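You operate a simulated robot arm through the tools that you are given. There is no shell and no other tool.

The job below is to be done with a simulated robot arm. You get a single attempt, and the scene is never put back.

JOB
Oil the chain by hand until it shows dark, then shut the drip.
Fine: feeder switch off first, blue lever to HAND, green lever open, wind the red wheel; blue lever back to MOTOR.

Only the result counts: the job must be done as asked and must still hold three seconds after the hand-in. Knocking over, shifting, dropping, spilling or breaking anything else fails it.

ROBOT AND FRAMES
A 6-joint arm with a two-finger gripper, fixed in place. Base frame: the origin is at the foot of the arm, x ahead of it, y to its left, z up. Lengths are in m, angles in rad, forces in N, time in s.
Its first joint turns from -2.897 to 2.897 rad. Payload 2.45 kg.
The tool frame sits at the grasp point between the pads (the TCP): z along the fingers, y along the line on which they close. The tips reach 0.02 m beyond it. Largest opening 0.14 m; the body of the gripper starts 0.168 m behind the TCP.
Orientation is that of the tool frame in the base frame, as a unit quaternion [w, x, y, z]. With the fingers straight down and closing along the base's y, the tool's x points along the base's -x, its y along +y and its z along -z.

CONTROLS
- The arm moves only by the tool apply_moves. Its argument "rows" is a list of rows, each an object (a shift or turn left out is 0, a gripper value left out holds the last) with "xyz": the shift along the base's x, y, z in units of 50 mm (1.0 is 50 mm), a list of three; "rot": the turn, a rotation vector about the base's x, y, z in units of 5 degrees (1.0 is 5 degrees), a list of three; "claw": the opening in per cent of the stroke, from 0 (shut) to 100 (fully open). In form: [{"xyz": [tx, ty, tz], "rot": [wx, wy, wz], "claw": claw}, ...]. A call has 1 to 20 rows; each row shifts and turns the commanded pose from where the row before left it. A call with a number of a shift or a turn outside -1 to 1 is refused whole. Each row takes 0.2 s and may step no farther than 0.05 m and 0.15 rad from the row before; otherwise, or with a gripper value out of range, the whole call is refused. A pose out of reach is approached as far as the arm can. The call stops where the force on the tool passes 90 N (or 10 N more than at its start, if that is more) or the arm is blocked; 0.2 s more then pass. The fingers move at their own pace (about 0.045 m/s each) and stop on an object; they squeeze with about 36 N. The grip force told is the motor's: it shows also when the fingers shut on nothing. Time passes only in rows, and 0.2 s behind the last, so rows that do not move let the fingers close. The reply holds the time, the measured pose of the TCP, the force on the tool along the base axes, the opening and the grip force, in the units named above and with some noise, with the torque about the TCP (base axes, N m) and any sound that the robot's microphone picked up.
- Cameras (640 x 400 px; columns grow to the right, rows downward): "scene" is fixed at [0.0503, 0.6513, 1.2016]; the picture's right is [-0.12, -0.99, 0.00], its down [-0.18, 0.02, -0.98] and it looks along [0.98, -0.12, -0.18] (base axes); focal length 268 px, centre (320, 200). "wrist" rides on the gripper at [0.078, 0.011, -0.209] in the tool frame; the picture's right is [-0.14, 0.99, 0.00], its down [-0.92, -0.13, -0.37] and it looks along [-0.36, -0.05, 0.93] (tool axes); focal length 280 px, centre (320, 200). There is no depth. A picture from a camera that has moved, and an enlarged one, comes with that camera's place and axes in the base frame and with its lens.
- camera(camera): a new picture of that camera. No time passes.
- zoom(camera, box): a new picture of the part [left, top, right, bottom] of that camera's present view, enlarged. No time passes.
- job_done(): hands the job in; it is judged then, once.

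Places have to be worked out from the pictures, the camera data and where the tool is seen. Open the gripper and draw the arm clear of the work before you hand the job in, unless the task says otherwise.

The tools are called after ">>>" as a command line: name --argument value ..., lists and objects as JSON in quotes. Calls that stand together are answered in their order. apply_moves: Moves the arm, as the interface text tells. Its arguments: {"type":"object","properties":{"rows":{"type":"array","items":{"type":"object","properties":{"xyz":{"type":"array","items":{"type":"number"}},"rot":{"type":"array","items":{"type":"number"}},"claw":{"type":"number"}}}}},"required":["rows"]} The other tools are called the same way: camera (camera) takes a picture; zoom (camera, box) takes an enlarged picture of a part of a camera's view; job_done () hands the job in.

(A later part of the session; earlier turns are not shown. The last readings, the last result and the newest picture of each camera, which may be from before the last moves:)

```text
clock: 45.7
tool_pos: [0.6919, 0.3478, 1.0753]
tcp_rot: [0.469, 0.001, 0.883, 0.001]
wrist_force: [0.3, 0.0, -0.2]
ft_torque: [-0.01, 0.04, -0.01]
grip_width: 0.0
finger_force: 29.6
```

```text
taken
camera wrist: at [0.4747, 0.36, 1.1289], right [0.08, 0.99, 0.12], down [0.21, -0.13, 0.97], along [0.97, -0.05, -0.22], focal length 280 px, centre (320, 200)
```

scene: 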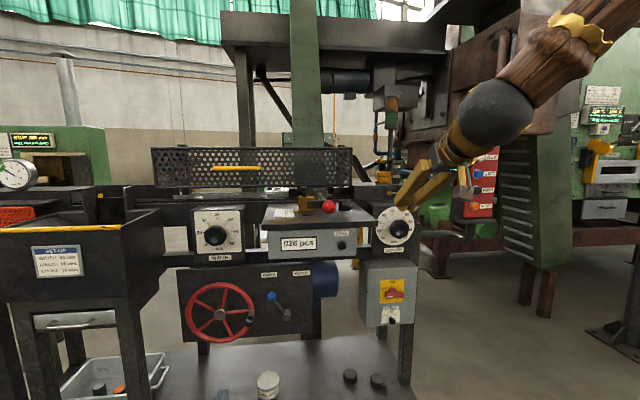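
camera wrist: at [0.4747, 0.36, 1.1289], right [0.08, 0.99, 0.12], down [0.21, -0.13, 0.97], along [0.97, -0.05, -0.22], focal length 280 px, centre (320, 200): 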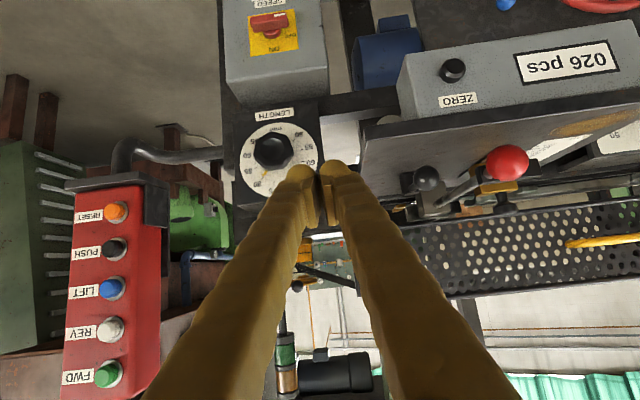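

The blue lever shows left in HAND. I go higher, to about (0.80, 0.25, 1.20), for an unobstructed close view of the green lever and the gap under it.

>>> apply_moves --rows '[{"xyz": [0.2, -0.5, 0.7]}, {"xyz": [0.6, -0.5, 0.6]}, {"xyz": [0.7, -0.5, 0.6]}, {"xyz": [0.66, -0.46, 0.6]}, {"xyz": [0, 0, 0]}]'

>>> camera --camera "wrist"

>>> zoom --camera "wrist" --box '[220, 60, 380, 180]'

```text
refused: row 3 steps farther than a row can; nothing moved
```

```text
taken
camera wrist: at [0.4747, 0.36, 1.1289], right [0.08, 0.99, 0.12], down [0.21, -0.13, 0.97], along [0.97, -0.05, -0.22], focal length 280 px, centre (320, 200)
```

wrist: 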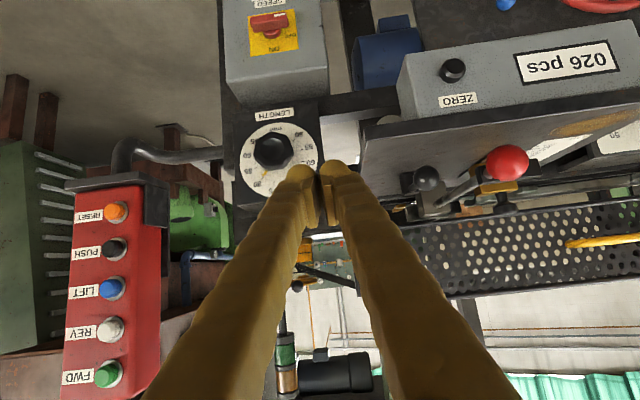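

```text
3.33 times, centred on (300, 120) of wrist
camera zoom: at [0.4747, 0.36, 1.1289], right [0.08, 0.99, 0.12], down [0.21, -0.13, 0.97], along [0.97, -0.05, -0.22], focal length 935 px, centre (387, 467)
```

zoom: 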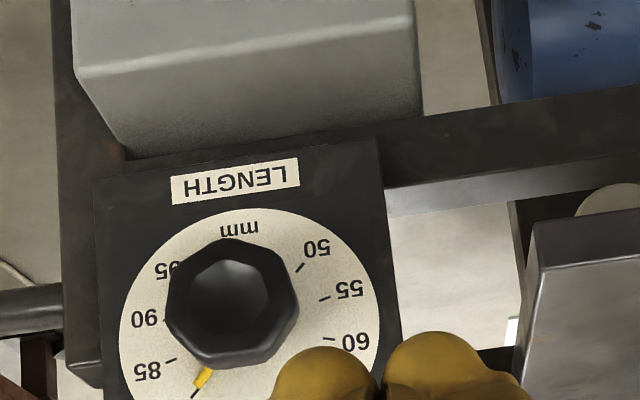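

One row was too long and the call was refused. I repeat it with shorter steps.

>>> apply_moves --rows '[{"xyz": [0.2, -0.4, 0.6]}, {"xyz": [0.4, -0.4, 0.5]}, {"xyz": [0.5, -0.4, 0.5]}, {"xyz": [0.5, -0.4, 0.5]}, {"xyz": [0.5, -0.4, 0.4]}, {"xyz": [0, 0, 0]}]'

>>> camera --camera "wrist"

>>> zoom --camera "wrist" --box '[220, 80, 380, 200]'

```text
clock: 47.1
tool_pos: [0.7957, 0.2465, 1.1997]
tcp_rot: [0.468, 0.002, 0.884, 0.001]
wrist_force: [-0.1, -0.5, 0.7]
ft_torque: [-0.05, 0.02, 0.0]
grip_width: 0.0
finger_force: 28.8
```

```text
taken
camera wrist: at [0.5789, 0.2584, 1.2533], right [0.08, 0.99, 0.12], down [0.21, -0.13, 0.97], along [0.97, -0.05, -0.22], focal length 280 px, centre (320, 200)
```

wrist: 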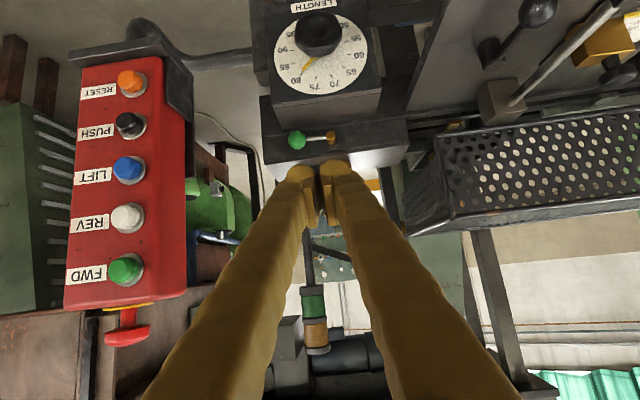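

```text
3.33 times, centred on (300, 140) of wrist
camera zoom: at [0.5789, 0.2584, 1.2533], right [0.08, 0.99, 0.12], down [0.21, -0.13, 0.97], along [0.97, -0.05, -0.22], focal length 935 px, centre (387, 400)
```

zoom: 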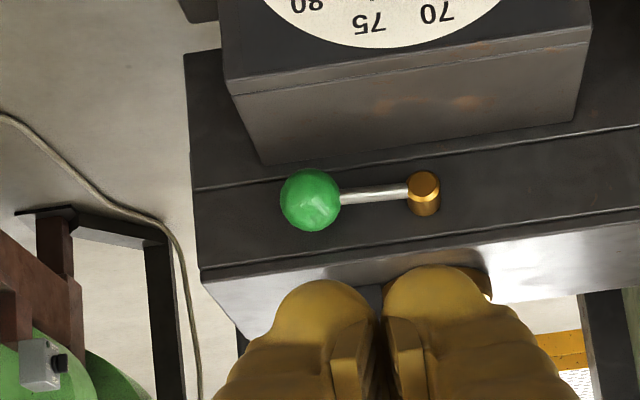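

Ball is at about (1.019, 0.208, 1.042) with its pivot at (≈1.01, 0.266, 1.046), and there is little room under the ball, so it likely swings up. I level the tool (pitch 0), open to 42 mm, and line up in front of the ball so the pads can grip its sides and lift it.

>>> apply_moves --rows '[{"xyz": [0.2, -0.1, -0.2], "rot": [0, -0.98, 0], "claw": 30}, {"xyz": [0.2, -0.1, -0.4], "rot": [0, -0.98, 0]}, {"xyz": [0.3, -0.12, -0.5], "rot": [0, -0.98, 0]}, {"xyz": [0.3, -0.12, -0.5], "rot": [0, -0.98, 0]}, {"xyz": [0.3, -0.12, -0.5], "rot": [0, -0.98, 0]}, {"xyz": [0.3, -0.12, -0.5], "rot": [0, -0.98, 0]}, {"xyz": [0.3, -0.1, -0.5], "rot": [0, -0.96, 0]}, {"xyz": [0, 0, 0]}]'

>>> camera --camera "wrist"

>>> zoom --camera "scene" --box '[370, 150, 470, 240]'

```text
clock: 48.9
tool_pos: [0.8918, 0.2081, 1.0455]
tcp_rot: [0.707, 0.0, 0.707, 0.0]
wrist_force: [-0.8, -0.1, 0.7]
ft_torque: [0.01, -0.01, 0.01]
grip_width: 0.0417
finger_force: 0.0
```

```text
taken
camera wrist: at [0.6828, 0.2201, 0.9677], right [0.0, 0.99, 0.14], down [-0.37, -0.13, 0.92], along [0.93, -0.05, 0.37], focal length 280 px, centre (320, 200)
```

wrist: 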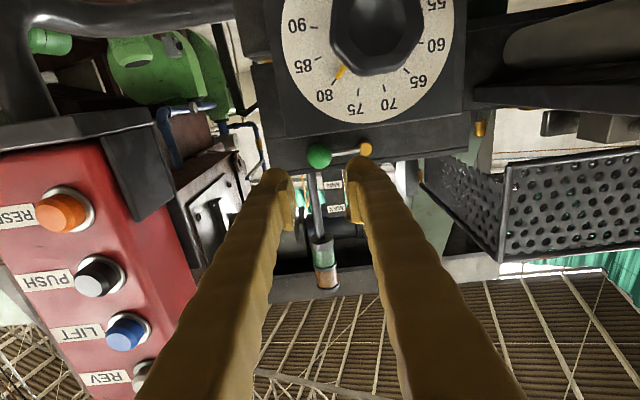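

```text
4.44 times, centred on (420, 195) of scene
camera zoom: at [0.0503, 0.6513, 1.2016], right [-0.12, -0.99, 0.0], down [-0.18, 0.02, -0.98], along [0.98, -0.12, -0.18], focal length 1190 px, centre (-124, 222)
```

zoom: 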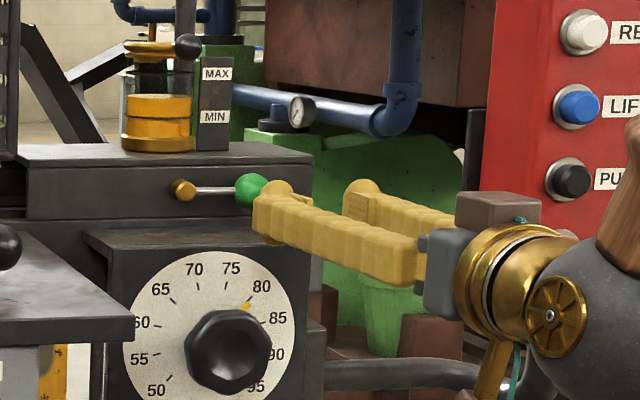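

The level tool lines up with the ball, now refined to (1.0226, 0.2087, 1.0404). I advance until the tips are just short of the rod (TCP x≈0.993).

>>> apply_moves --rows '[{"xyz": [0.5, 0, -0.05]}, {"xyz": [0.5, 0, -0.05]}, {"xyz": [0.5, 0, 0]}, {"xyz": [0.4, 0, 0]}, {"xyz": [0.12, 0, 0]}, {"xyz": [0, 0, 0]}]'

>>> zoom --camera "wrist" --box '[240, 100, 400, 240]'

>>> zoom --camera "scene" --box '[390, 170, 440, 210]'

```text
clock: 50.3
tool_pos: [0.993, 0.2077, 1.0401]
tcp_rot: [0.707, 0.002, 0.707, 0.001]
wrist_force: [0.4, -1.1, 1.0]
ft_torque: [0.02, -0.01, 0.0]
grip_width: 0.0418
finger_force: 0.1
```

```text
2.86 times, centred on (320, 170) of wrist
camera zoom: at [0.7837, 0.2198, 0.9631], right [0.0, 0.99, 0.14], down [-0.37, -0.13, 0.92], along [0.93, -0.05, 0.36], focal length 801 px, centre (320, 286)
```

zoom: 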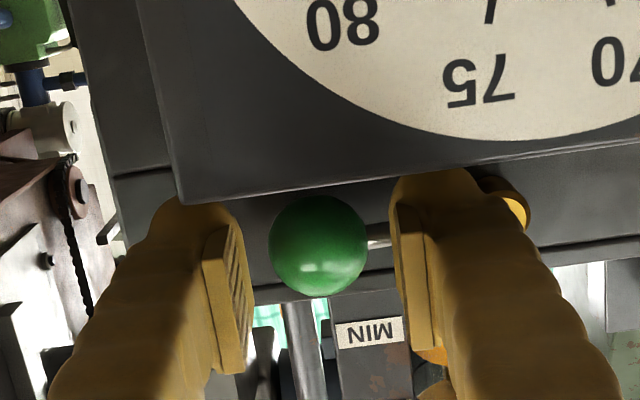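

```text
10.00 times, centred on (415, 190) of scene
camera zoom: at [0.0503, 0.6513, 1.2016], right [-0.12, -0.99, 0.0], down [-0.18, 0.02, -0.98], along [0.98, -0.12, -0.18], focal length 2679 px, centre (-630, 300)
```

zoom: 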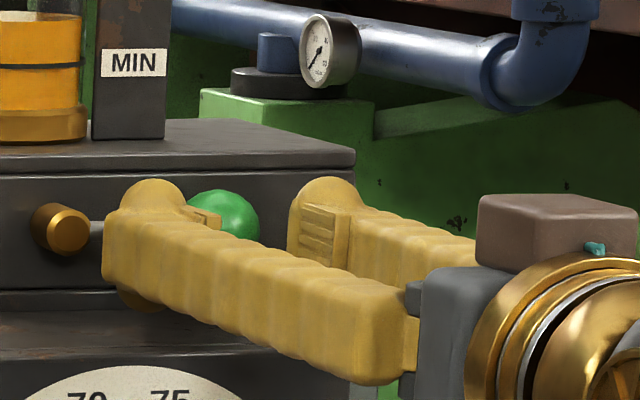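

The ball sits between the pads but still about 1 cm past the tips. I ease in 5–6 mm further, watching for contact with the rod.

>>> apply_moves --rows '[{"xyz": [0.06, 0, 0]}, {"xyz": [0.06, 0, 0]}, {"xyz": [0, 0, 0]}]'

```text
clock: 51.1
tool_pos: [0.9985, 0.2079, 1.0381]
tcp_rot: [0.707, 0.002, 0.707, 0.001]
wrist_force: [0.0, 0.3, -0.5]
ft_torque: [0.01, -0.01, 0.01]
grip_width: 0.0422
finger_force: 0.1
```

Still no contact. Another 4 mm, then I close the fingers on the ball.

>>> apply_moves --rows '[{"xyz": [0.08, 0, 0.04]}, {"xyz": [0, 0, 0]}, {"xyz": [0, 0, 0], "claw": 0}, {"xyz": [0, 0, 0]}, {"xyz": [0, 0, 0]}, {"xyz": [0, 0, 0]}]'

>>> zoom --camera "wrist" --box '[240, 100, 400, 240]'

>>> zoom --camera "scene" --box '[390, 170, 440, 210]'

```text
clock: 52.5
tool_pos: [1.0012, 0.2072, 1.042]
tcp_rot: [0.707, 0.002, 0.708, 0.001]
wrist_force: [-90.6, -3.1, -1.3]
ft_torque: [-0.04, -0.07, 1.47]
grip_width: 0.0264
finger_force: 44.6
```

```text
2.86 times, centred on (320, 170) of wrist
camera zoom: at [0.7919, 0.2196, 0.9646], right [0.0, 0.99, 0.14], down [-0.37, -0.13, 0.92], along [0.93, -0.05, 0.36], focal length 801 px, centre (320, 286)
```

zoom: 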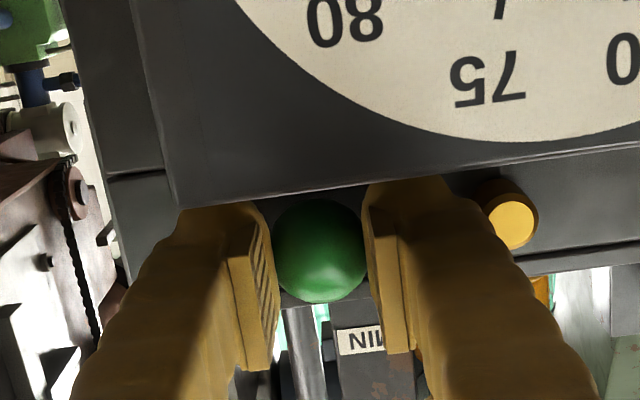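

```text
10.00 times, centred on (415, 190) of scene
camera zoom: at [0.0503, 0.6513, 1.2016], right [-0.12, -0.99, 0.0], down [-0.18, 0.02, -0.98], along [0.98, -0.12, -0.18], focal length 2679 px, centre (-630, 300)
```

zoom: 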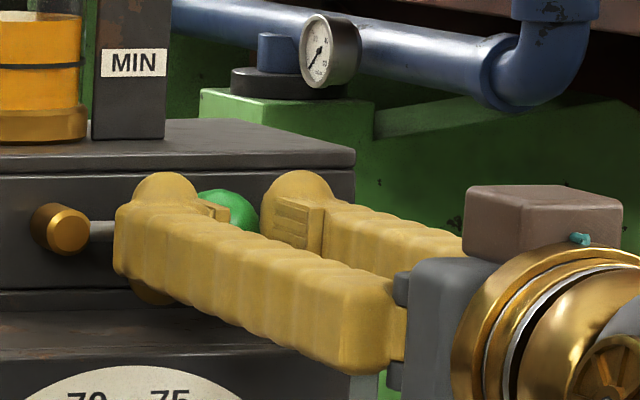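

The tips grip the ball a bit too far forward (contact 8 mm ahead of its centre, giving 90 N of wedge force). I open, go 4 mm deeper, and re-grip.

>>> apply_moves --rows '[{"xyz": [0, 0, 0], "claw": 30}, {"xyz": [0, 0, 0]}, {"xyz": [0.04, 0, 0]}, {"xyz": [0.04, 0, 0]}, {"xyz": [0, 0, 0]}]'

```text
clock: 52.9
tool_pos: [1.001, 0.2057, 1.0396]
tcp_rot: [0.706, 0.003, 0.708, 0.0]
wrist_force: [-25.8, -8.1, 0.4]
ft_torque: [0.04, -0.07, 0.56]
grip_width: 0.0366
finger_force: 0.2
stopped in row 2: the force on the tool passed its limit at 101 N (the readings are from after the stop); the commanded pose is now the measured one
```

A transient on opening tripped the limit; it's harmless. I continue opening and then advance.

>>> apply_moves --rows '[{"xyz": [0, 0, 0], "claw": 31}, {"xyz": [0, 0, 0]}, {"xyz": [0, 0, 0]}]'

>>> zoom --camera "wrist" --box '[240, 100, 400, 240]'

```text
clock: 53.7
tool_pos: [1.0006, 0.2061, 1.0404]
tcp_rot: [0.706, 0.003, 0.708, 0.0]
wrist_force: [-34.9, -9.8, -3.9]
ft_torque: [-0.19, 0.03, 0.76]
grip_width: 0.0377
finger_force: 0.2
```

```text
2.86 times, centred on (320, 170) of wrist
camera zoom: at [0.7921, 0.2186, 0.9638], right [0.0, 0.99, 0.14], down [-0.37, -0.13, 0.92], along [0.93, -0.06, 0.36], focal length 801 px, centre (320, 286)
```

zoom: 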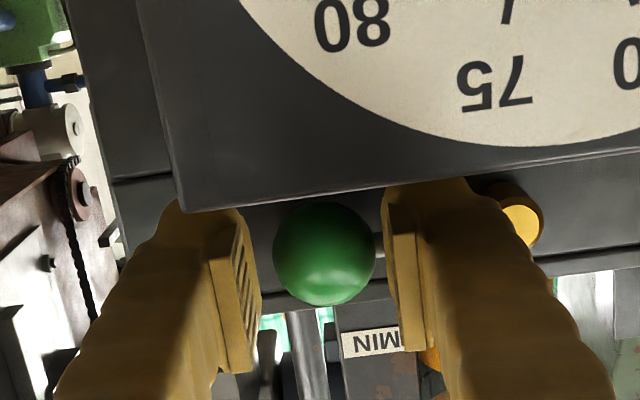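

The left tip touches the rod, so I can't go deeper. I back off 1 mm and try a gentler grip (claw target just below the contact width) to see the forces.

>>> apply_moves --rows '[{"xyz": [-0.03, 0.04, 0], "claw": 31}, {"xyz": [0, 0, 0], "claw": 18}, {"xyz": [0, 0, 0]}, {"xyz": [0, 0, 0]}, {"xyz": [0, 0, 0]}]'

```text
clock: 54.9
tool_pos: [1.0008, 0.208, 1.0406]
tcp_rot: [0.706, 0.004, 0.708, 0.0]
wrist_force: [-10.4, -8.2, 1.3]
ft_torque: [-0.02, -0.04, -0.14]
grip_width: 0.0268
finger_force: 3.8
```

A soft grip works: 3.8 N grip and only about 10 N on the tool. I tighten slightly and lift along the arc in small steps.

>>> apply_moves --rows '[{"xyz": [0, 0, 0], "claw": 15}, {"xyz": [0, 0, 0]}, {"xyz": [0, 0.0, 0.1]}, {"xyz": [0, 0.01, 0.1]}, {"xyz": [0, 0.02, 0.1]}, {"xyz": [0, 0, 0]}]'

>>> zoom --camera "wrist" --box '[240, 100, 400, 240]'

>>> zoom --camera "scene" --box '[390, 170, 440, 210]'

```text
clock: 56.3
tool_pos: [0.9996, 0.2092, 1.0557]
tcp_rot: [0.706, 0.003, 0.708, 0.0]
wrist_force: [-74.6, -30.8, -9.5]
ft_torque: [-0.9, -0.26, -0.86]
grip_width: 0.0235
finger_force: 45.0
```

```text
2.86 times, centred on (320, 170) of wrist
camera zoom: at [0.7898, 0.2212, 0.9789], right [0.01, 0.99, 0.14], down [-0.37, -0.13, 0.92], along [0.93, -0.06, 0.36], focal length 801 px, centre (320, 286)
```

zoom: 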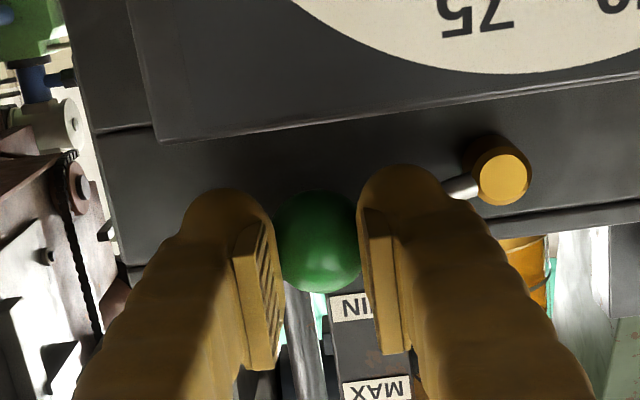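

```text
10.00 times, centred on (415, 190) of scene
camera zoom: at [0.0503, 0.6513, 1.2016], right [-0.12, -0.99, 0.0], down [-0.18, 0.02, -0.98], along [0.98, -0.12, -0.18], focal length 2679 px, centre (-630, 300)
```

zoom: 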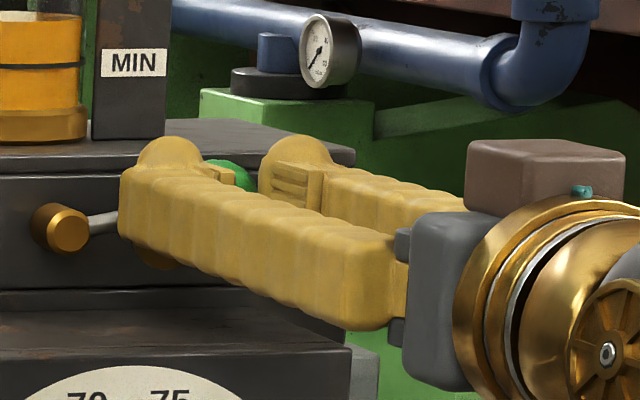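

The lever is rising. I continue along the arc while rolling the tool with the lever, easing the grip a little.

>>> apply_moves --rows '[{"xyz": [0.02, 0.03, 0.098], "rot": [-1, 0, 0], "claw": 15.5}, {"xyz": [0.02, 0.04, 0.094], "rot": [-1, 0, 0]}, {"xyz": [0, 0.046, 0.09], "rot": [-1, 0, 0]}, {"xyz": [0, 0.056, 0.086], "rot": [-1, 0, 0]}, {"xyz": [0, 0, 0]}]'

>>> zoom --camera "wrist" --box '[240, 100, 400, 240]'

>>> zoom --camera "scene" --box '[390, 170, 440, 210]'

```text
clock: 56.6
tool_pos: [0.9995, 0.2105, 1.0577]
tcp_rot: [0.706, -0.009, 0.708, -0.014]
wrist_force: [-22.9, -2.8, 5.1]
ft_torque: [0.31, 0.0, -0.14]
grip_width: 0.0229
finger_force: 44.9
stopped in row 1: the force on the tool passed its limit at 95 N (the readings are from after the stop); the commanded pose is now the measured one
```

```text
2.86 times, centred on (320, 170) of wrist
camera zoom: at [0.7897, 0.219, 0.9806], right [0.01, 0.99, 0.11], down [-0.37, -0.1, 0.93], along [0.93, -0.04, 0.36], focal length 801 px, centre (320, 286)
```

zoom: 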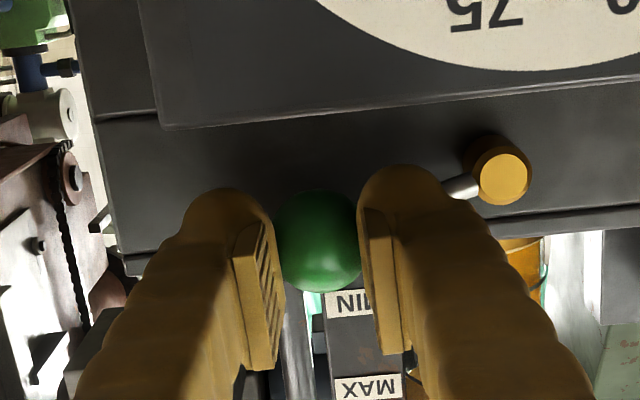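

```text
10.00 times, centred on (415, 190) of scene
camera zoom: at [0.0503, 0.6513, 1.2016], right [-0.12, -0.99, 0.0], down [-0.18, 0.02, -0.98], along [0.98, -0.12, -0.18], focal length 2679 px, centre (-630, 300)
```

zoom: 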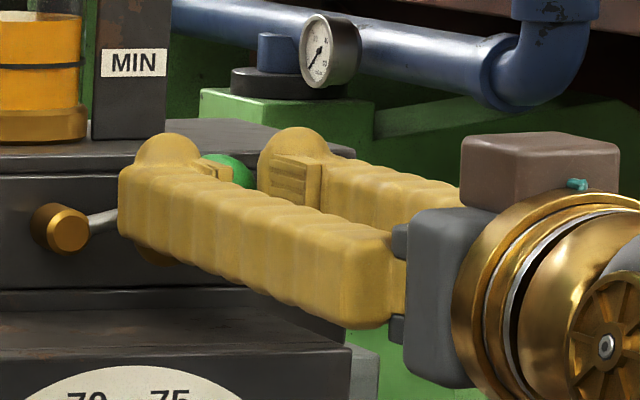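

The grip is creeping off the ball at about 17°. I release and check whether the lever stays; then I'll push it up from below-right with closed fingers.

>>> apply_moves --rows '[{"xyz": [0, 0, 0], "claw": 32}, {"xyz": [0, 0, 0]}, {"xyz": [-0.2, 0, 0]}, {"xyz": [-0.6, 0, 0]}, {"xyz": [0, 0, 0]}]'

>>> zoom --camera "scene" --box '[390, 170, 440, 210]'

>>> zoom --camera "wrist" --box '[240, 100, 400, 240]'

```text
clock: 57.8
tool_pos: [0.9589, 0.2088, 1.0555]
tcp_rot: [0.706, -0.009, 0.708, -0.013]
wrist_force: [-0.6, -0.7, 0.0]
ft_torque: [0.03, -0.02, -0.04]
grip_width: 0.045
finger_force: 0.1
```

```text
10.00 times, centred on (415, 190) of scene
camera zoom: at [0.0503, 0.6513, 1.2016], right [-0.12, -0.99, 0.0], down [-0.18, 0.02, -0.98], along [0.98, -0.12, -0.18], focal length 2679 px, centre (-630, 300)
```

zoom: 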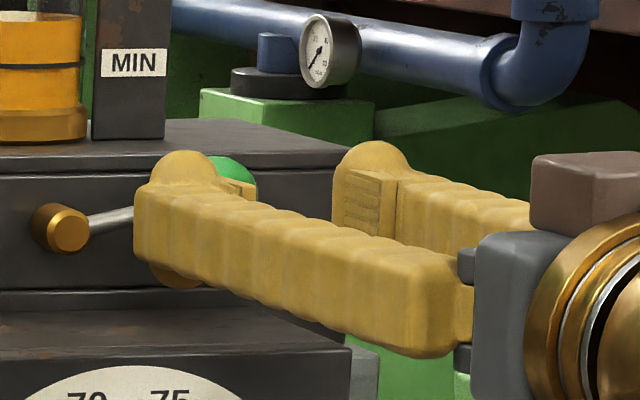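

```text
2.86 times, centred on (320, 170) of wrist
camera zoom: at [0.7497, 0.2193, 0.9797], right [0.01, 0.99, 0.11], down [-0.37, -0.1, 0.93], along [0.93, -0.04, 0.36], focal length 801 px, centre (320, 286)
```

zoom: 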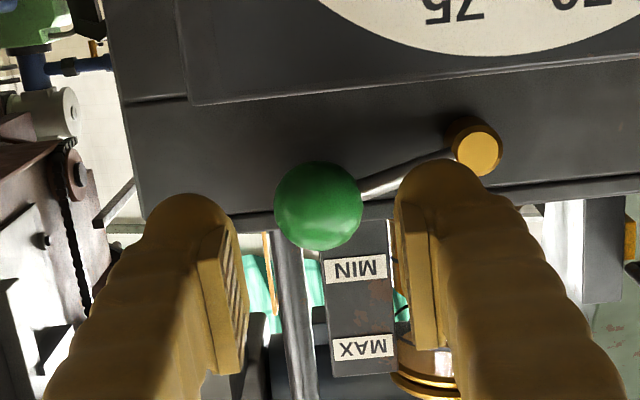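

The lever stays put at about 15–20°. I back off, close the fingers, and come in at the ball's lower right to push it up along its arc.

>>> apply_moves --rows '[{"xyz": [-0.3, 0, 0], "rot": [0.35, 0, 0], "claw": 0}, {"xyz": [0, -0.35, -0.25]}, {"xyz": [0, -0.33, -0.26]}, {"xyz": [0, 0, 0]}, {"xyz": [0.4, 0, 0]}, {"xyz": [0.5, 0, 0]}, {"xyz": [0.3, 0, 0]}, {"xyz": [0, 0, 0]}]'

>>> zoom --camera "wrist" --box '[240, 100, 400, 240]'

>>> zoom --camera "scene" --box '[390, 170, 440, 210]'

```text
clock: 59.4
tool_pos: [0.9972, 0.1761, 1.0295]
tcp_rot: [0.704, 0.002, 0.71, -0.006]
wrist_force: [-42.8, -9.5, 6.7]
ft_torque: [0.31, -0.51, 0.84]
grip_width: 0.0
finger_force: 29.4
stopped in row 8: the force on the tool passed its limit at 127 N (the readings are from after the stop); the commanded pose is now the measured one
```

```text
2.86 times, centred on (320, 170) of wrist
camera zoom: at [0.7875, 0.1884, 0.9537], right [0.01, 0.99, 0.13], down [-0.36, -0.12, 0.92], along [0.93, -0.06, 0.36], focal length 801 px, centre (320, 286)
```

zoom: 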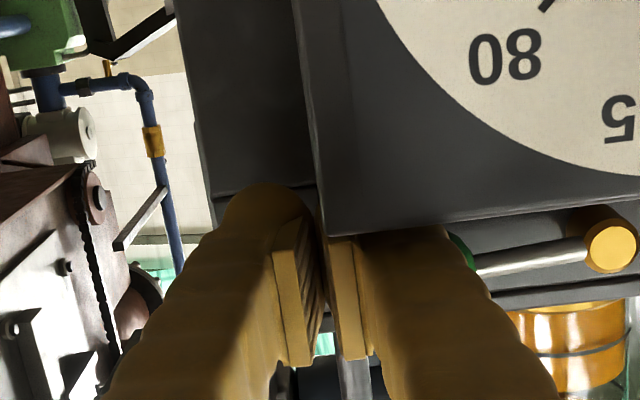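

```text
10.00 times, centred on (415, 190) of scene
camera zoom: at [0.0503, 0.6513, 1.2016], right [-0.12, -0.99, 0.0], down [-0.18, 0.02, -0.98], along [0.98, -0.12, -0.18], focal length 2679 px, centre (-630, 300)
```

zoom: 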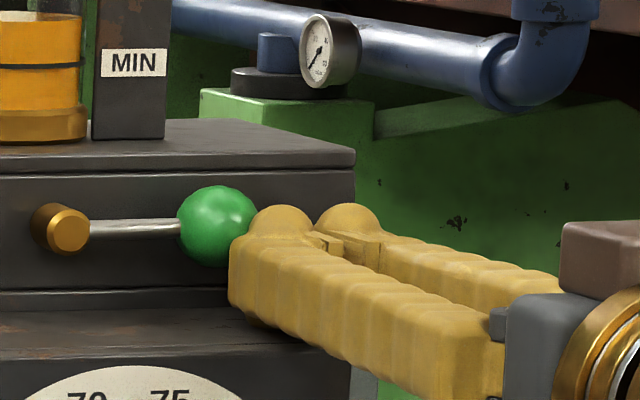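

The lever was knocked back to horizontal when the finger came in. A better grip is with the fingers closing vertically (one under, one over the ball). I back off and roll the tool +90° about x with the fingers open.

>>> apply_moves --rows '[{"xyz": [-0.8, 0, 0]}, {"xyz": [-0.8, 0.1, 0.2]}, {"xyz": [-0.2, 0.1, 0.4], "rot": [1, 0, 0], "claw": 43}, {"xyz": [0, 0.1, 0.4], "rot": [1, 0, 0]}, {"xyz": [0, 0.1, 0.2], "rot": [1, 0, 0]}, {"xyz": [0, 0.1, 0], "rot": [1, 0, 0]}, {"rot": [1, 0, 0]}, {"rot": [1, 0, 0]}, {"rot": [1, 0, 0]}, {"rot": [1, 0, 0]}, {"rot": [1, 0, 0]}, {"rot": [1, 0, 0]}, {"rot": [1, 0, 0]}, {"rot": [1, 0, 0]}, {"rot": [1, 0, 0]}, {"rot": [1, 0, 0]}, {"rot": [1, 0, 0]}, {"rot": [1, 0, 0]}, {"rot": [1, 0, 0]}, {"rot": [0.85, 0, 0]}]'

>>> camera --camera "wrist"

>>> zoom --camera "scene" --box '[370, 140, 470, 240]'

```text
clock: 63.6
tool_pos: [0.9474, 0.344, 1.306]
tcp_rot: [0.587, 0.331, 0.7, 0.235]
wrist_force: [0.6, 0.2, 0.3]
ft_torque: [0.01, -0.01, -0.01]
grip_width: 0.0604
finger_force: 0.1
out of reach, approached as far as the arm can: row 3, 4, 5, 6, 7, 8, 9, 10, 11, 12, 13, 14, 15, 16, 17, 18, 19, 20
```

```text
taken
camera wrist: at [0.7379, 0.4233, 1.3047], right [0.2, 0.56, 0.8], down [-0.3, -0.74, 0.6], along [0.93, -0.36, 0.02], focal length 280 px, centre (320, 200)
```

wrist: 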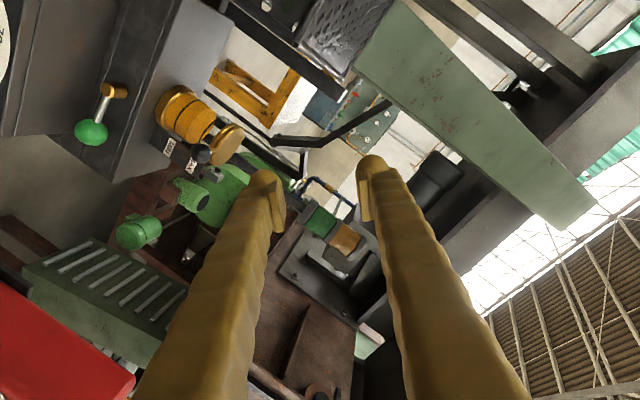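

```text
4.00 times, centred on (420, 190) of scene
camera zoom: at [0.0503, 0.6513, 1.2016], right [-0.12, -0.99, 0.0], down [-0.18, 0.02, -0.98], along [0.98, -0.12, -0.18], focal length 1071 px, centre (-80, 240)
```

zoom: 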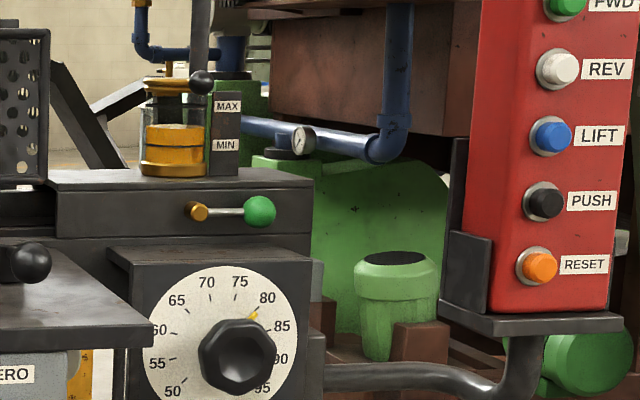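

Rolling +90° hits a wrist limit. I return to roll 0, then I'll go the other way (−90°), which should have plenty of range.

>>> apply_moves --rows '[{"xyz": [-0.4, -0.1, 0], "rot": [-0.946, -0.189, 0.16]}, {"xyz": [-0.4, -0.3, 0], "rot": [-0.946, -0.189, 0.16]}, {"xyz": [-0.4, -0.3, -0.3], "rot": [-0.946, -0.189, 0.16]}, {"xyz": [-0.4, -0.3, -0.4], "rot": [-0.946, -0.189, 0.16]}, {"xyz": [-0.2, -0.3, -0.5], "rot": [-0.946, -0.189, 0.16]}, {"xyz": [0, -0.3, -0.5], "rot": [-0.946, -0.189, 0.16]}, {"xyz": [0, -0.3, -0.5], "rot": [-0.946, -0.189, 0.16]}, {"xyz": [0, -0.3, -0.5], "rot": [-0.946, -0.189, 0.16]}, {"xyz": [0, -0.3, -0.5], "rot": [-0.946, -0.189, 0.16]}, {"xyz": [0, -0.2, -0.4], "rot": [-0.946, -0.189, 0.16]}, {"xyz": [0, 0, 0]}]'

```text
clock: 66.0
tool_pos: [0.8593, 0.2097, 1.1254]
tcp_rot: [0.708, -0.001, 0.707, -0.001]
wrist_force: [-0.1, 0.4, 0.5]
ft_torque: [-0.02, -0.02, -0.01]
grip_width: 0.0603
finger_force: 0.1
```

Back at roll 0 with a clean pose. Now I roll −30° as a test.

>>> apply_moves --rows '[{"rot": [-1, 0, 0]}, {"rot": [-1, 0, 0]}, {"rot": [-1, 0, 0]}, {"rot": [-1, 0, 0]}, {"rot": [-1, 0, 0]}, {"rot": [-1, 0, 0]}, {"rot": [0, 0, 0]}]'

```text
clock: 67.6
tool_pos: [0.8568, 0.2094, 1.1258]
tcp_rot: [0.683, -0.184, 0.682, -0.185]
wrist_force: [0.1, -0.1, 0.5]
ft_torque: [0.04, 0.0, -0.01]
grip_width: 0.0602
finger_force: 0.0
```

Works without limit warnings. I continue to −90° roll.

>>> apply_moves --rows '[{"rot": [-1, 0, 0]}, {"rot": [-1, 0, 0]}, {"rot": [-1, 0, 0]}, {"rot": [-1, 0, 0]}, {"rot": [-1, 0, 0]}, {"rot": [-1, 0, 0]}, {"rot": [-1, 0, 0]}, {"rot": [-1, 0, 0]}, {"rot": [-1, 0, 0]}, {"rot": [-1, 0, 0]}, {"rot": [-1, 0, 0]}, {"rot": [-1, 0, 0]}, {"rot": [0, 0, 0]}]'

>>> camera --camera "wrist"

>>> camera --camera "scene"

```text
clock: 70.4
tool_pos: [0.8576, 0.21, 1.1275]
tcp_rot: [-0.5, 0.501, -0.498, 0.501]
wrist_force: [0.0, 0.2, -0.2]
ft_torque: [0.0, 0.0, -0.03]
grip_width: 0.0598
finger_force: 0.0
```

```text
taken
camera wrist: at [0.6483, 0.1316, 1.1161], right [0.0, 0.13, -0.99], down [-0.37, 0.92, 0.12], along [0.93, 0.37, 0.05], focal length 280 px, centre (320, 200)
```

wrist: 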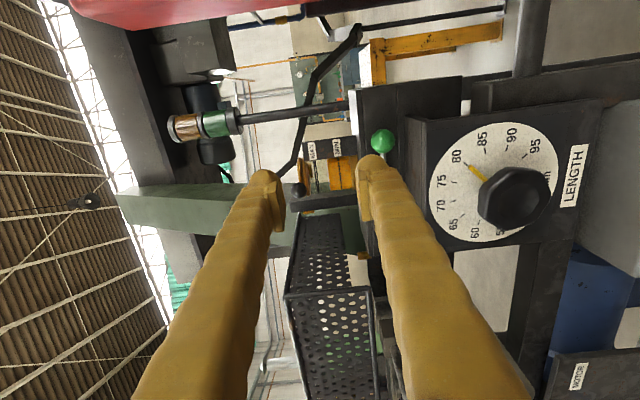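

```text
taken
```

scene: 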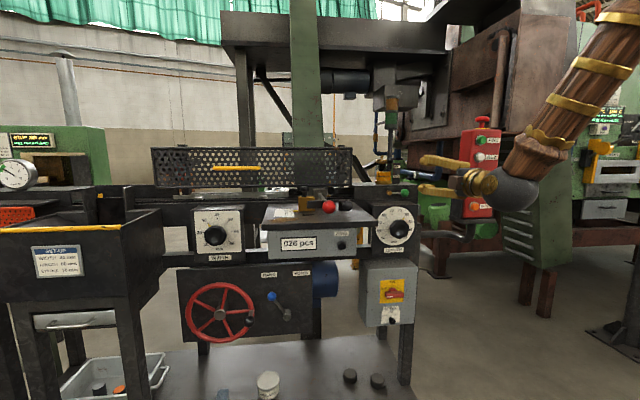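

Roll −90° reached: fingers now close vertically. I set 44 mm opening and line up so the lower pad slides just under the ball (pad at z≈1.025), then check from the scene camera.

>>> apply_moves --rows '[{"xyz": [0, 0, -0.5], "claw": 31.5}, {"xyz": [0, 0, -0.5]}, {"xyz": [0, -0.02, -0.5]}, {"xyz": [0.2, 0, -0.1]}, {"xyz": [0.3, 0, 0]}, {"xyz": [0, 0, 0]}]'

>>> zoom --camera "scene" --box '[380, 150, 450, 220]'

>>> zoom --camera "wrist" --box '[260, 100, 440, 240]'

```text
clock: 71.8
tool_pos: [0.8809, 0.2089, 1.0463]
tcp_rot: [0.501, -0.5, 0.499, -0.5]
wrist_force: [0.7, 0.0, -0.4]
ft_torque: [-0.03, 0.02, 0.0]
grip_width: 0.0443
finger_force: 0.1
```

```text
5.71 times, centred on (415, 185) of scene
camera zoom: at [0.0503, 0.6513, 1.2016], right [-0.12, -0.99, 0.0], down [-0.18, 0.02, -0.98], along [0.98, -0.12, -0.18], focal length 1531 px, centre (-223, 286)
```

zoom: 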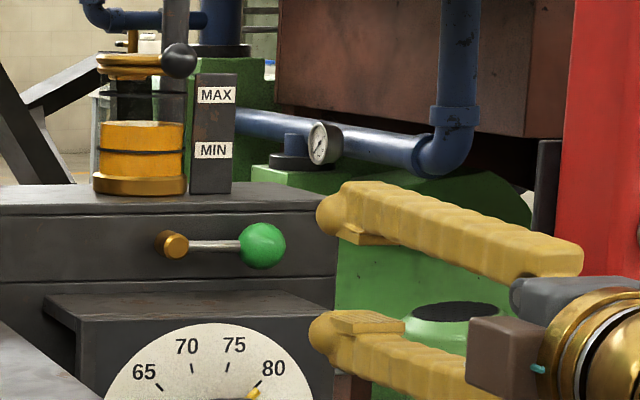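

```text
2.86 times, centred on (350, 170) of wrist
camera zoom: at [0.6729, 0.1303, 1.0358], right [0.0, 0.14, -0.99], down [-0.37, 0.92, 0.12], along [0.93, 0.37, 0.05], focal length 801 px, centre (234, 286)
```

zoom: 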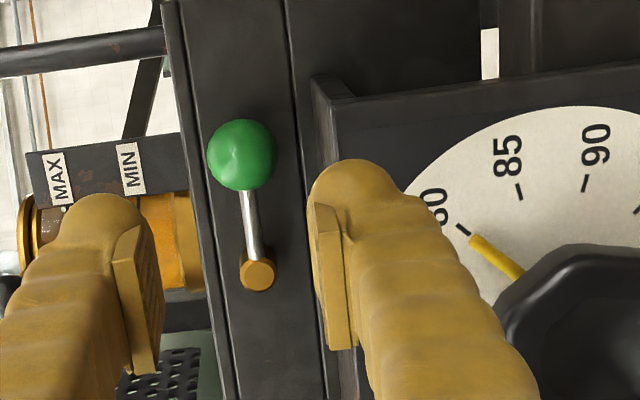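

The finger is too thick to fit under the ball (gap about 15 mm). A better option is to yaw the tool +25°, so the left tip can reach the ball's front-left while the right tip reaches its back-right; that is a true diametral grip clear of the rod. I roll back to 0 first.

>>> apply_moves --rows '[{"xyz": [-0.3, 0, 0.2], "rot": [1, 0, 0]}, {"xyz": [0, 0, 0.2], "rot": [1, 0, 0]}, {"rot": [1, 0, 0]}, {"rot": [1, 0, 0]}, {"rot": [1, 0, 0]}, {"rot": [1, 0, 0]}, {"rot": [1, 0, 0]}, {"rot": [1, 0, 0]}, {"rot": [1, 0, 0]}, {"rot": [1, 0, 0]}, {"rot": [1, 0, 0]}, {"rot": [1, 0, 0]}, {"rot": [1, 0, 0]}, {"rot": [1, 0, 0]}, {"rot": [1, 0, 0]}, {"rot": [1, 0, 0]}, {"rot": [1, 0, 0]}, {"rot": [1, 0, 0]}, {"rot": [0, 0, 0]}]'

```text
clock: 75.8
tool_pos: [0.8668, 0.2085, 1.0668]
tcp_rot: [0.708, 0.0, 0.707, -0.001]
wrist_force: [0.4, 0.5, -0.7]
ft_torque: [0.02, -0.01, -0.02]
grip_width: 0.0441
finger_force: 0.0
```

Now yaw +25° and move to the pre-approach point along the new tool axis.

>>> apply_moves --rows '[{"xyz": [0.1, -0.1, -0.1], "rot": [0, 0, 1], "claw": 29}, {"xyz": [0.3, -0.15, -0.1], "rot": [0, 0, 1]}, {"xyz": [0.4, -0.15, -0.1], "rot": [0, 0, 1]}, {"xyz": [0.4, -0.17, -0.1], "rot": [0, 0, 1]}, {"xyz": [0.36, -0.17, -0.12], "rot": [0, 0, 1]}, {"xyz": [0, 0, 0]}]'

>>> zoom --camera "wrist" --box '[240, 90, 400, 230]'

>>> zoom --camera "scene" --box '[390, 165, 450, 215]'

```text
clock: 77.2
tool_pos: [0.8743, 0.2101, 1.0675]
tcp_rot: [0.706, -0.036, 0.707, 0.016]
wrist_force: [-0.6, -0.5, -0.4]
ft_torque: [-0.01, -0.01, -0.02]
grip_width: 0.0406
finger_force: 0.1
out of reach, approached as far as the arm can: row 1, 2, 3, 4, 5
```

```text
2.86 times, centred on (320, 160) of wrist
camera zoom: at [0.6642, 0.2046, 0.9912], right [-0.07, 0.99, 0.11], down [-0.36, -0.13, 0.93], along [0.93, 0.03, 0.36], focal length 801 px, centre (320, 314)
```

zoom: 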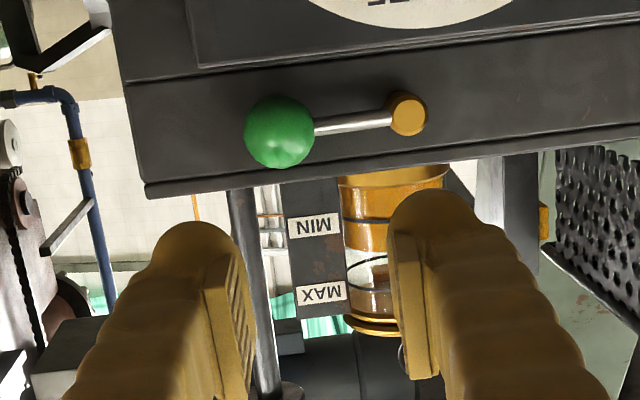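

```text
8.00 times, centred on (420, 190) of scene
camera zoom: at [0.0503, 0.6513, 1.2016], right [-0.12, -0.99, 0.0], down [-0.18, 0.02, -0.98], along [0.98, -0.12, -0.18], focal length 2143 px, centre (-480, 280)
```

zoom: 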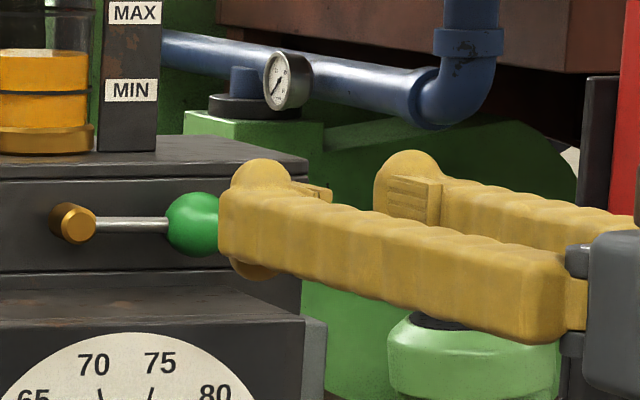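

Both +roll and +yaw hit the same wrist limit at this roll, but negative roll is free. I flip the tool by −180° roll (fingers horizontal again, camera on top), which moves that joint away from its limit.

>>> apply_moves --rows '[{"xyz": [-0.3, 0, 0.3], "rot": [-1, 0, 0]}, {"xyz": [0, 0, 0.3], "rot": [-1, 0, 0]}, {"rot": [-1, 0, 0]}, {"rot": [-1, 0, 0]}, {"rot": [-1, 0, 0]}, {"rot": [-1, 0, 0]}, {"rot": [-1, 0, 0]}, {"rot": [-1, 0, 0]}, {"rot": [-1, 0, 0]}, {"rot": [-1, 0, 0]}, {"rot": [-1, 0, 0]}, {"rot": [-1, 0, 0]}, {"rot": [-1, 0, 0]}, {"rot": [-1, 0, 0]}, {"rot": [-1, 0, 0]}, {"rot": [-1, 0, 0]}, {"rot": [-1, 0, 0]}, {"rot": [-1, 0, 0]}, {"rot": [-1, 0, 0]}, {"rot": [-1, 0, 0]}]'

>>> apply_moves --rows '[{"rot": [-1, 0, 0]}, {"rot": [-1, 0, 0]}, {"rot": [-1, 0, 0]}, {"rot": [-1, 0, 0]}, {"rot": [-1, 0, 0]}, {"rot": [-1, 0, 0]}, {"rot": [-1, 0, 0]}, {"rot": [-1, 0, 0]}, {"rot": [-1, 0, 0]}, {"rot": [-1, 0, 0]}, {"rot": [-1, 0, 0]}, {"rot": [-1, 0, 0]}, {"rot": [-1, 0, 0]}, {"rot": [-1, 0, 0]}, {"rot": [-1, 0, 0]}, {"rot": [-0.5, 0, 0]}, {"rot": [0, 0, 0]}]'

>>> camera --camera "wrist"

>>> camera --camera "scene"

```text
clock: 81.4
tool_pos: [0.8582, 0.2119, 1.0976]
tcp_rot: [-0.426, 0.564, -0.467, 0.532]
wrist_force: [-0.2, -0.2, 0.2]
ft_torque: [0.0, -0.04, 0.05]
grip_width: 0.0407
finger_force: 0.0
```

```text
clock: 85.0
tool_pos: [0.8581, 0.212, 1.0982]
tcp_rot: [0.021, 0.706, -0.032, 0.707]
wrist_force: [0.4, 0.4, -0.1]
ft_torque: [0.01, -0.01, -0.02]
grip_width: 0.0404
finger_force: 0.1
```

```text
taken
camera wrist: at [0.649, 0.2154, 1.1769], right [-0.07, -0.99, -0.15], down [-0.36, 0.17, -0.92], along [0.93, -0.01, -0.36], focal length 280 px, centre (320, 200)
```

wrist: 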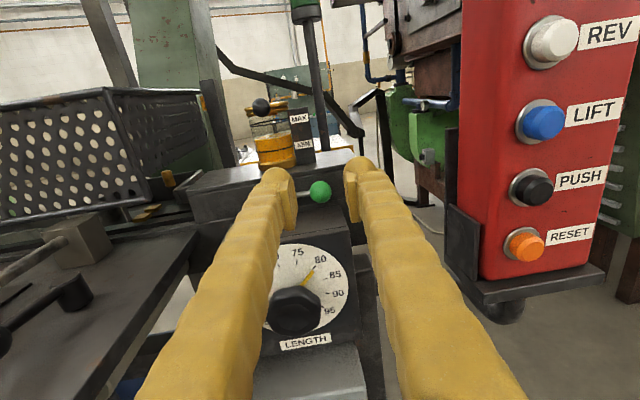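

```text
taken
```

scene: 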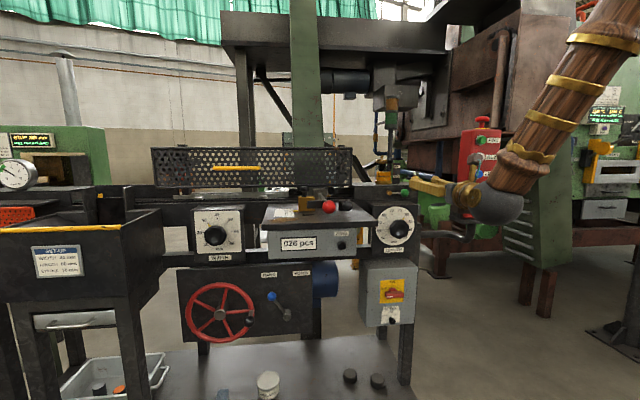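

The flip worked and the wrist view is now upright, showing the green ball between the fingers. I now yaw +29° (4° correction + 25°), checking feasibility.

>>> apply_moves --rows '[{"rot": [0, 0, 0.98]}, {"rot": [0, 0, 0.98]}, {"rot": [0, 0, 0.98]}, {"rot": [-0.18, 0, 0.98]}, {"rot": [0, 0, 0.98]}, {"rot": [0, 0, 0.97]}, {"rot": [0, 0, 0]}]'

>>> camera --camera "wrist"

```text
clock: 86.6
tool_pos: [0.8578, 0.2123, 1.098]
tcp_rot: [-0.036, 0.707, 0.024, 0.706]
wrist_force: [-0.4, -0.3, 0.3]
ft_torque: [-0.04, -0.03, 0.0]
grip_width: 0.0407
finger_force: 0.1
out of reach, approached as far as the arm can: row 3, 4, 5, 6
```

```text
taken
camera wrist: at [0.6511, 0.1831, 1.1772], right [0.08, -0.98, -0.15], down [-0.38, 0.11, -0.92], along [0.92, 0.14, -0.37], focal length 280 px, centre (320, 200)
```

wrist: 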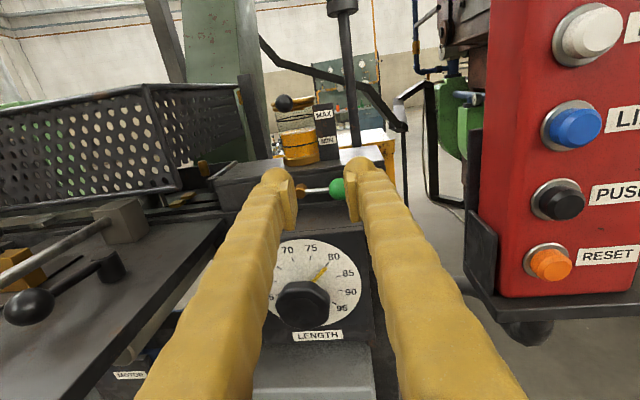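

Yaw is limited to about +5° here. I'll test whether more yaw is available farther out, just in front of the ball.

>>> apply_moves --rows '[{"xyz": [0.4, -0.1, -0.2]}, {"xyz": [0.4, -0.1, -0.2]}, {"xyz": [0.4, -0.1, -0.2]}, {"xyz": [0.3, -0.1, -0.2]}, {"rot": [0, 0, 1]}, {"rot": [0, 0, 1]}, {"rot": [0, 0, 0]}]'

```text
clock: 88.2
tool_pos: [0.9264, 0.2204, 1.0625]
tcp_rot: [-0.03, 0.708, 0.019, 0.705]
wrist_force: [0.0, -0.4, 0.0]
ft_torque: [-0.02, 0.04, 0.01]
grip_width: 0.0404
finger_force: 0.1
out of reach, approached as far as the arm can: row 2, 3, 4, 5, 6
```

The limit is on the tool pointing left of radial, so yaw 0 is about what's possible here; negative yaw is free. I'll repeat the successful friction lift in yaw 0 (camera now on top), in several strokes if needed. First I align in front of the ball.

>>> apply_moves --rows '[{"xyz": [0, 0, 0], "rot": [-0.18, -0.05, -0.79], "claw": 31}, {"xyz": [0.2, -0.1, -0.2]}, {"xyz": [0.3, -0.12, -0.22]}, {"xyz": [0, 0, 0]}]'

>>> zoom --camera "wrist" --box '[240, 100, 400, 240]'

```text
clock: 89.2
tool_pos: [0.9517, 0.2097, 1.0397]
tcp_rot: [-0.001, 0.707, 0.001, 0.707]
wrist_force: [-0.3, 0.1, -0.3]
ft_torque: [0.0, -0.01, 0.01]
grip_width: 0.0433
finger_force: 0.1
```

```text
2.86 times, centred on (320, 170) of wrist
camera zoom: at [0.7421, 0.1985, 1.1193], right [0.0, -0.99, -0.14], down [-0.37, 0.13, -0.92], along [0.93, 0.05, -0.36], focal length 801 px, centre (320, 286)
```

zoom: 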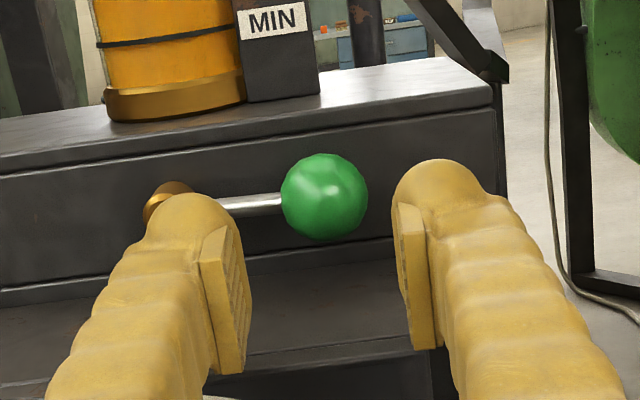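

The upright view refines the ball to about (1.029, 0.208, 1.042), and it shows the earlier side contact was the left finger against the pivot cap. I narrow the opening to 35 mm and advance slowly, deeper this time.

>>> apply_moves --rows '[{"xyz": [0.3, -0.03, 0], "claw": 25}, {"xyz": [0.3, 0, 0.02]}, {"xyz": [0.2, 0, 0.02]}, {"xyz": [0.1, 0, 0]}, {"xyz": [0, 0, 0]}]'

>>> zoom --camera "wrist" --box '[240, 100, 400, 240]'

```text
clock: 90.4
tool_pos: [0.9966, 0.2084, 1.0427]
tcp_rot: [-0.001, 0.707, 0.001, 0.707]
wrist_force: [-0.2, -0.5, 0.1]
ft_torque: [0.0, -0.02, 0.0]
grip_width: 0.0352
finger_force: 0.1
```

```text
2.86 times, centred on (320, 170) of wrist
camera zoom: at [0.7873, 0.197, 1.1214], right [0.0, -0.99, -0.14], down [-0.37, 0.13, -0.92], along [0.93, 0.05, -0.36], focal length 801 px, centre (320, 286)
```

zoom: 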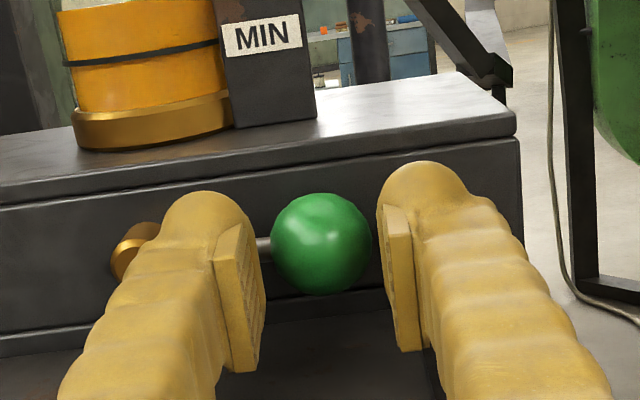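

Good alignment: ball centred between the pads. I inch forward about 8 mm watching the force.

>>> apply_moves --rows '[{"xyz": [0.05, 0, 0]}, {"xyz": [0.05, 0, 0]}, {"xyz": [0.05, 0, 0]}, {"xyz": [0, 0, 0]}]'

```text
clock: 91.4
tool_pos: [1.0012, 0.2084, 1.0425]
tcp_rot: [0.001, 0.707, 0.001, 0.707]
wrist_force: [-88.1, -3.7, 6.2]
ft_torque: [0.34, -0.09, 2.27]
grip_width: 0.0341
finger_force: 0.0
```

The left finger meets the rod at x≈1.021, so this is the deepest it can go. I back off 1 mm, grip softly as before, and lift in small steps without rolling.

>>> apply_moves --rows '[{"xyz": [-0.08, 0, 0]}, {"xyz": [0, 0, 0], "claw": 17}, {"xyz": [0, 0, 0]}, {"xyz": [0, 0, 0]}]'

```text
clock: 92.4
tool_pos: [0.9997, 0.2069, 1.0438]
tcp_rot: [0.001, 0.706, -0.001, 0.708]
wrist_force: [-4.2, -0.7, 1.3]
ft_torque: [0.01, -0.03, 0.0]
grip_width: 0.0248
finger_force: 26.3
```

Grip force 26 N with only 4 N on the tool: a good hold. I lift along the arc.

>>> apply_moves --rows '[{"xyz": [0, 0, 0.08]}, {"xyz": [0, 0.005, 0.08]}, {"xyz": [0, 0.01, 0.08]}, {"xyz": [0, 0.015, 0.08]}, {"xyz": [0, 0.02, 0.08]}, {"xyz": [0, 0, 0]}]'

>>> zoom --camera "wrist" --box '[240, 100, 400, 240]'

```text
clock: 93.8
tool_pos: [1.0005, 0.2107, 1.0637]
tcp_rot: [0.0, 0.707, -0.001, 0.707]
wrist_force: [-3.2, -6.9, 1.1]
ft_torque: [-0.04, 0.01, -0.11]
grip_width: 0.0279
finger_force: 2.2
```

```text
2.86 times, centred on (320, 170) of wrist
camera zoom: at [0.7906, 0.1997, 1.1417], right [0.0, -0.99, -0.14], down [-0.37, 0.13, -0.92], along [0.93, 0.05, -0.36], focal length 801 px, centre (320, 286)
```

zoom: 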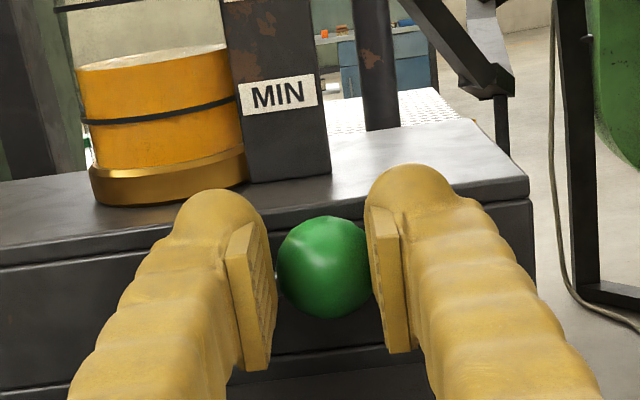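

The ball has risen about 14 mm but lags the fingers a little. I tighten and keep lifting.

>>> apply_moves --rows '[{"xyz": [0, 0, -0.08], "claw": 16}, {"xyz": [0, 0, 0], "claw": 14}, {"xyz": [0, 0, 0]}, {"xyz": [0, 0.02, 0.08]}, {"xyz": [0, 0.03, 0.08]}, {"xyz": [0, 0.03, 0.08]}, {"xyz": [0, 0.04, 0.08]}, {"xyz": [0, 0, 0]}]'

>>> zoom --camera "wrist" --box '[240, 100, 400, 240]'

```text
clock: 95.6
tool_pos: [1.0007, 0.2155, 1.075]
tcp_rot: [0.0, 0.706, -0.001, 0.708]
wrist_force: [-5.3, -16.0, 6.3]
ft_torque: [-0.23, 0.02, -0.35]
grip_width: 0.0304
finger_force: 8.2
```

```text
2.86 times, centred on (320, 170) of wrist
camera zoom: at [0.7905, 0.2053, 1.1541], right [0.0, -0.99, -0.14], down [-0.37, 0.13, -0.92], along [0.93, 0.05, -0.36], focal length 801 px, centre (320, 286)
```

zoom: 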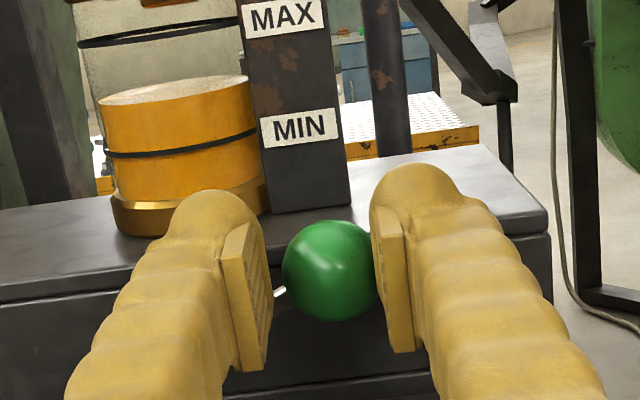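

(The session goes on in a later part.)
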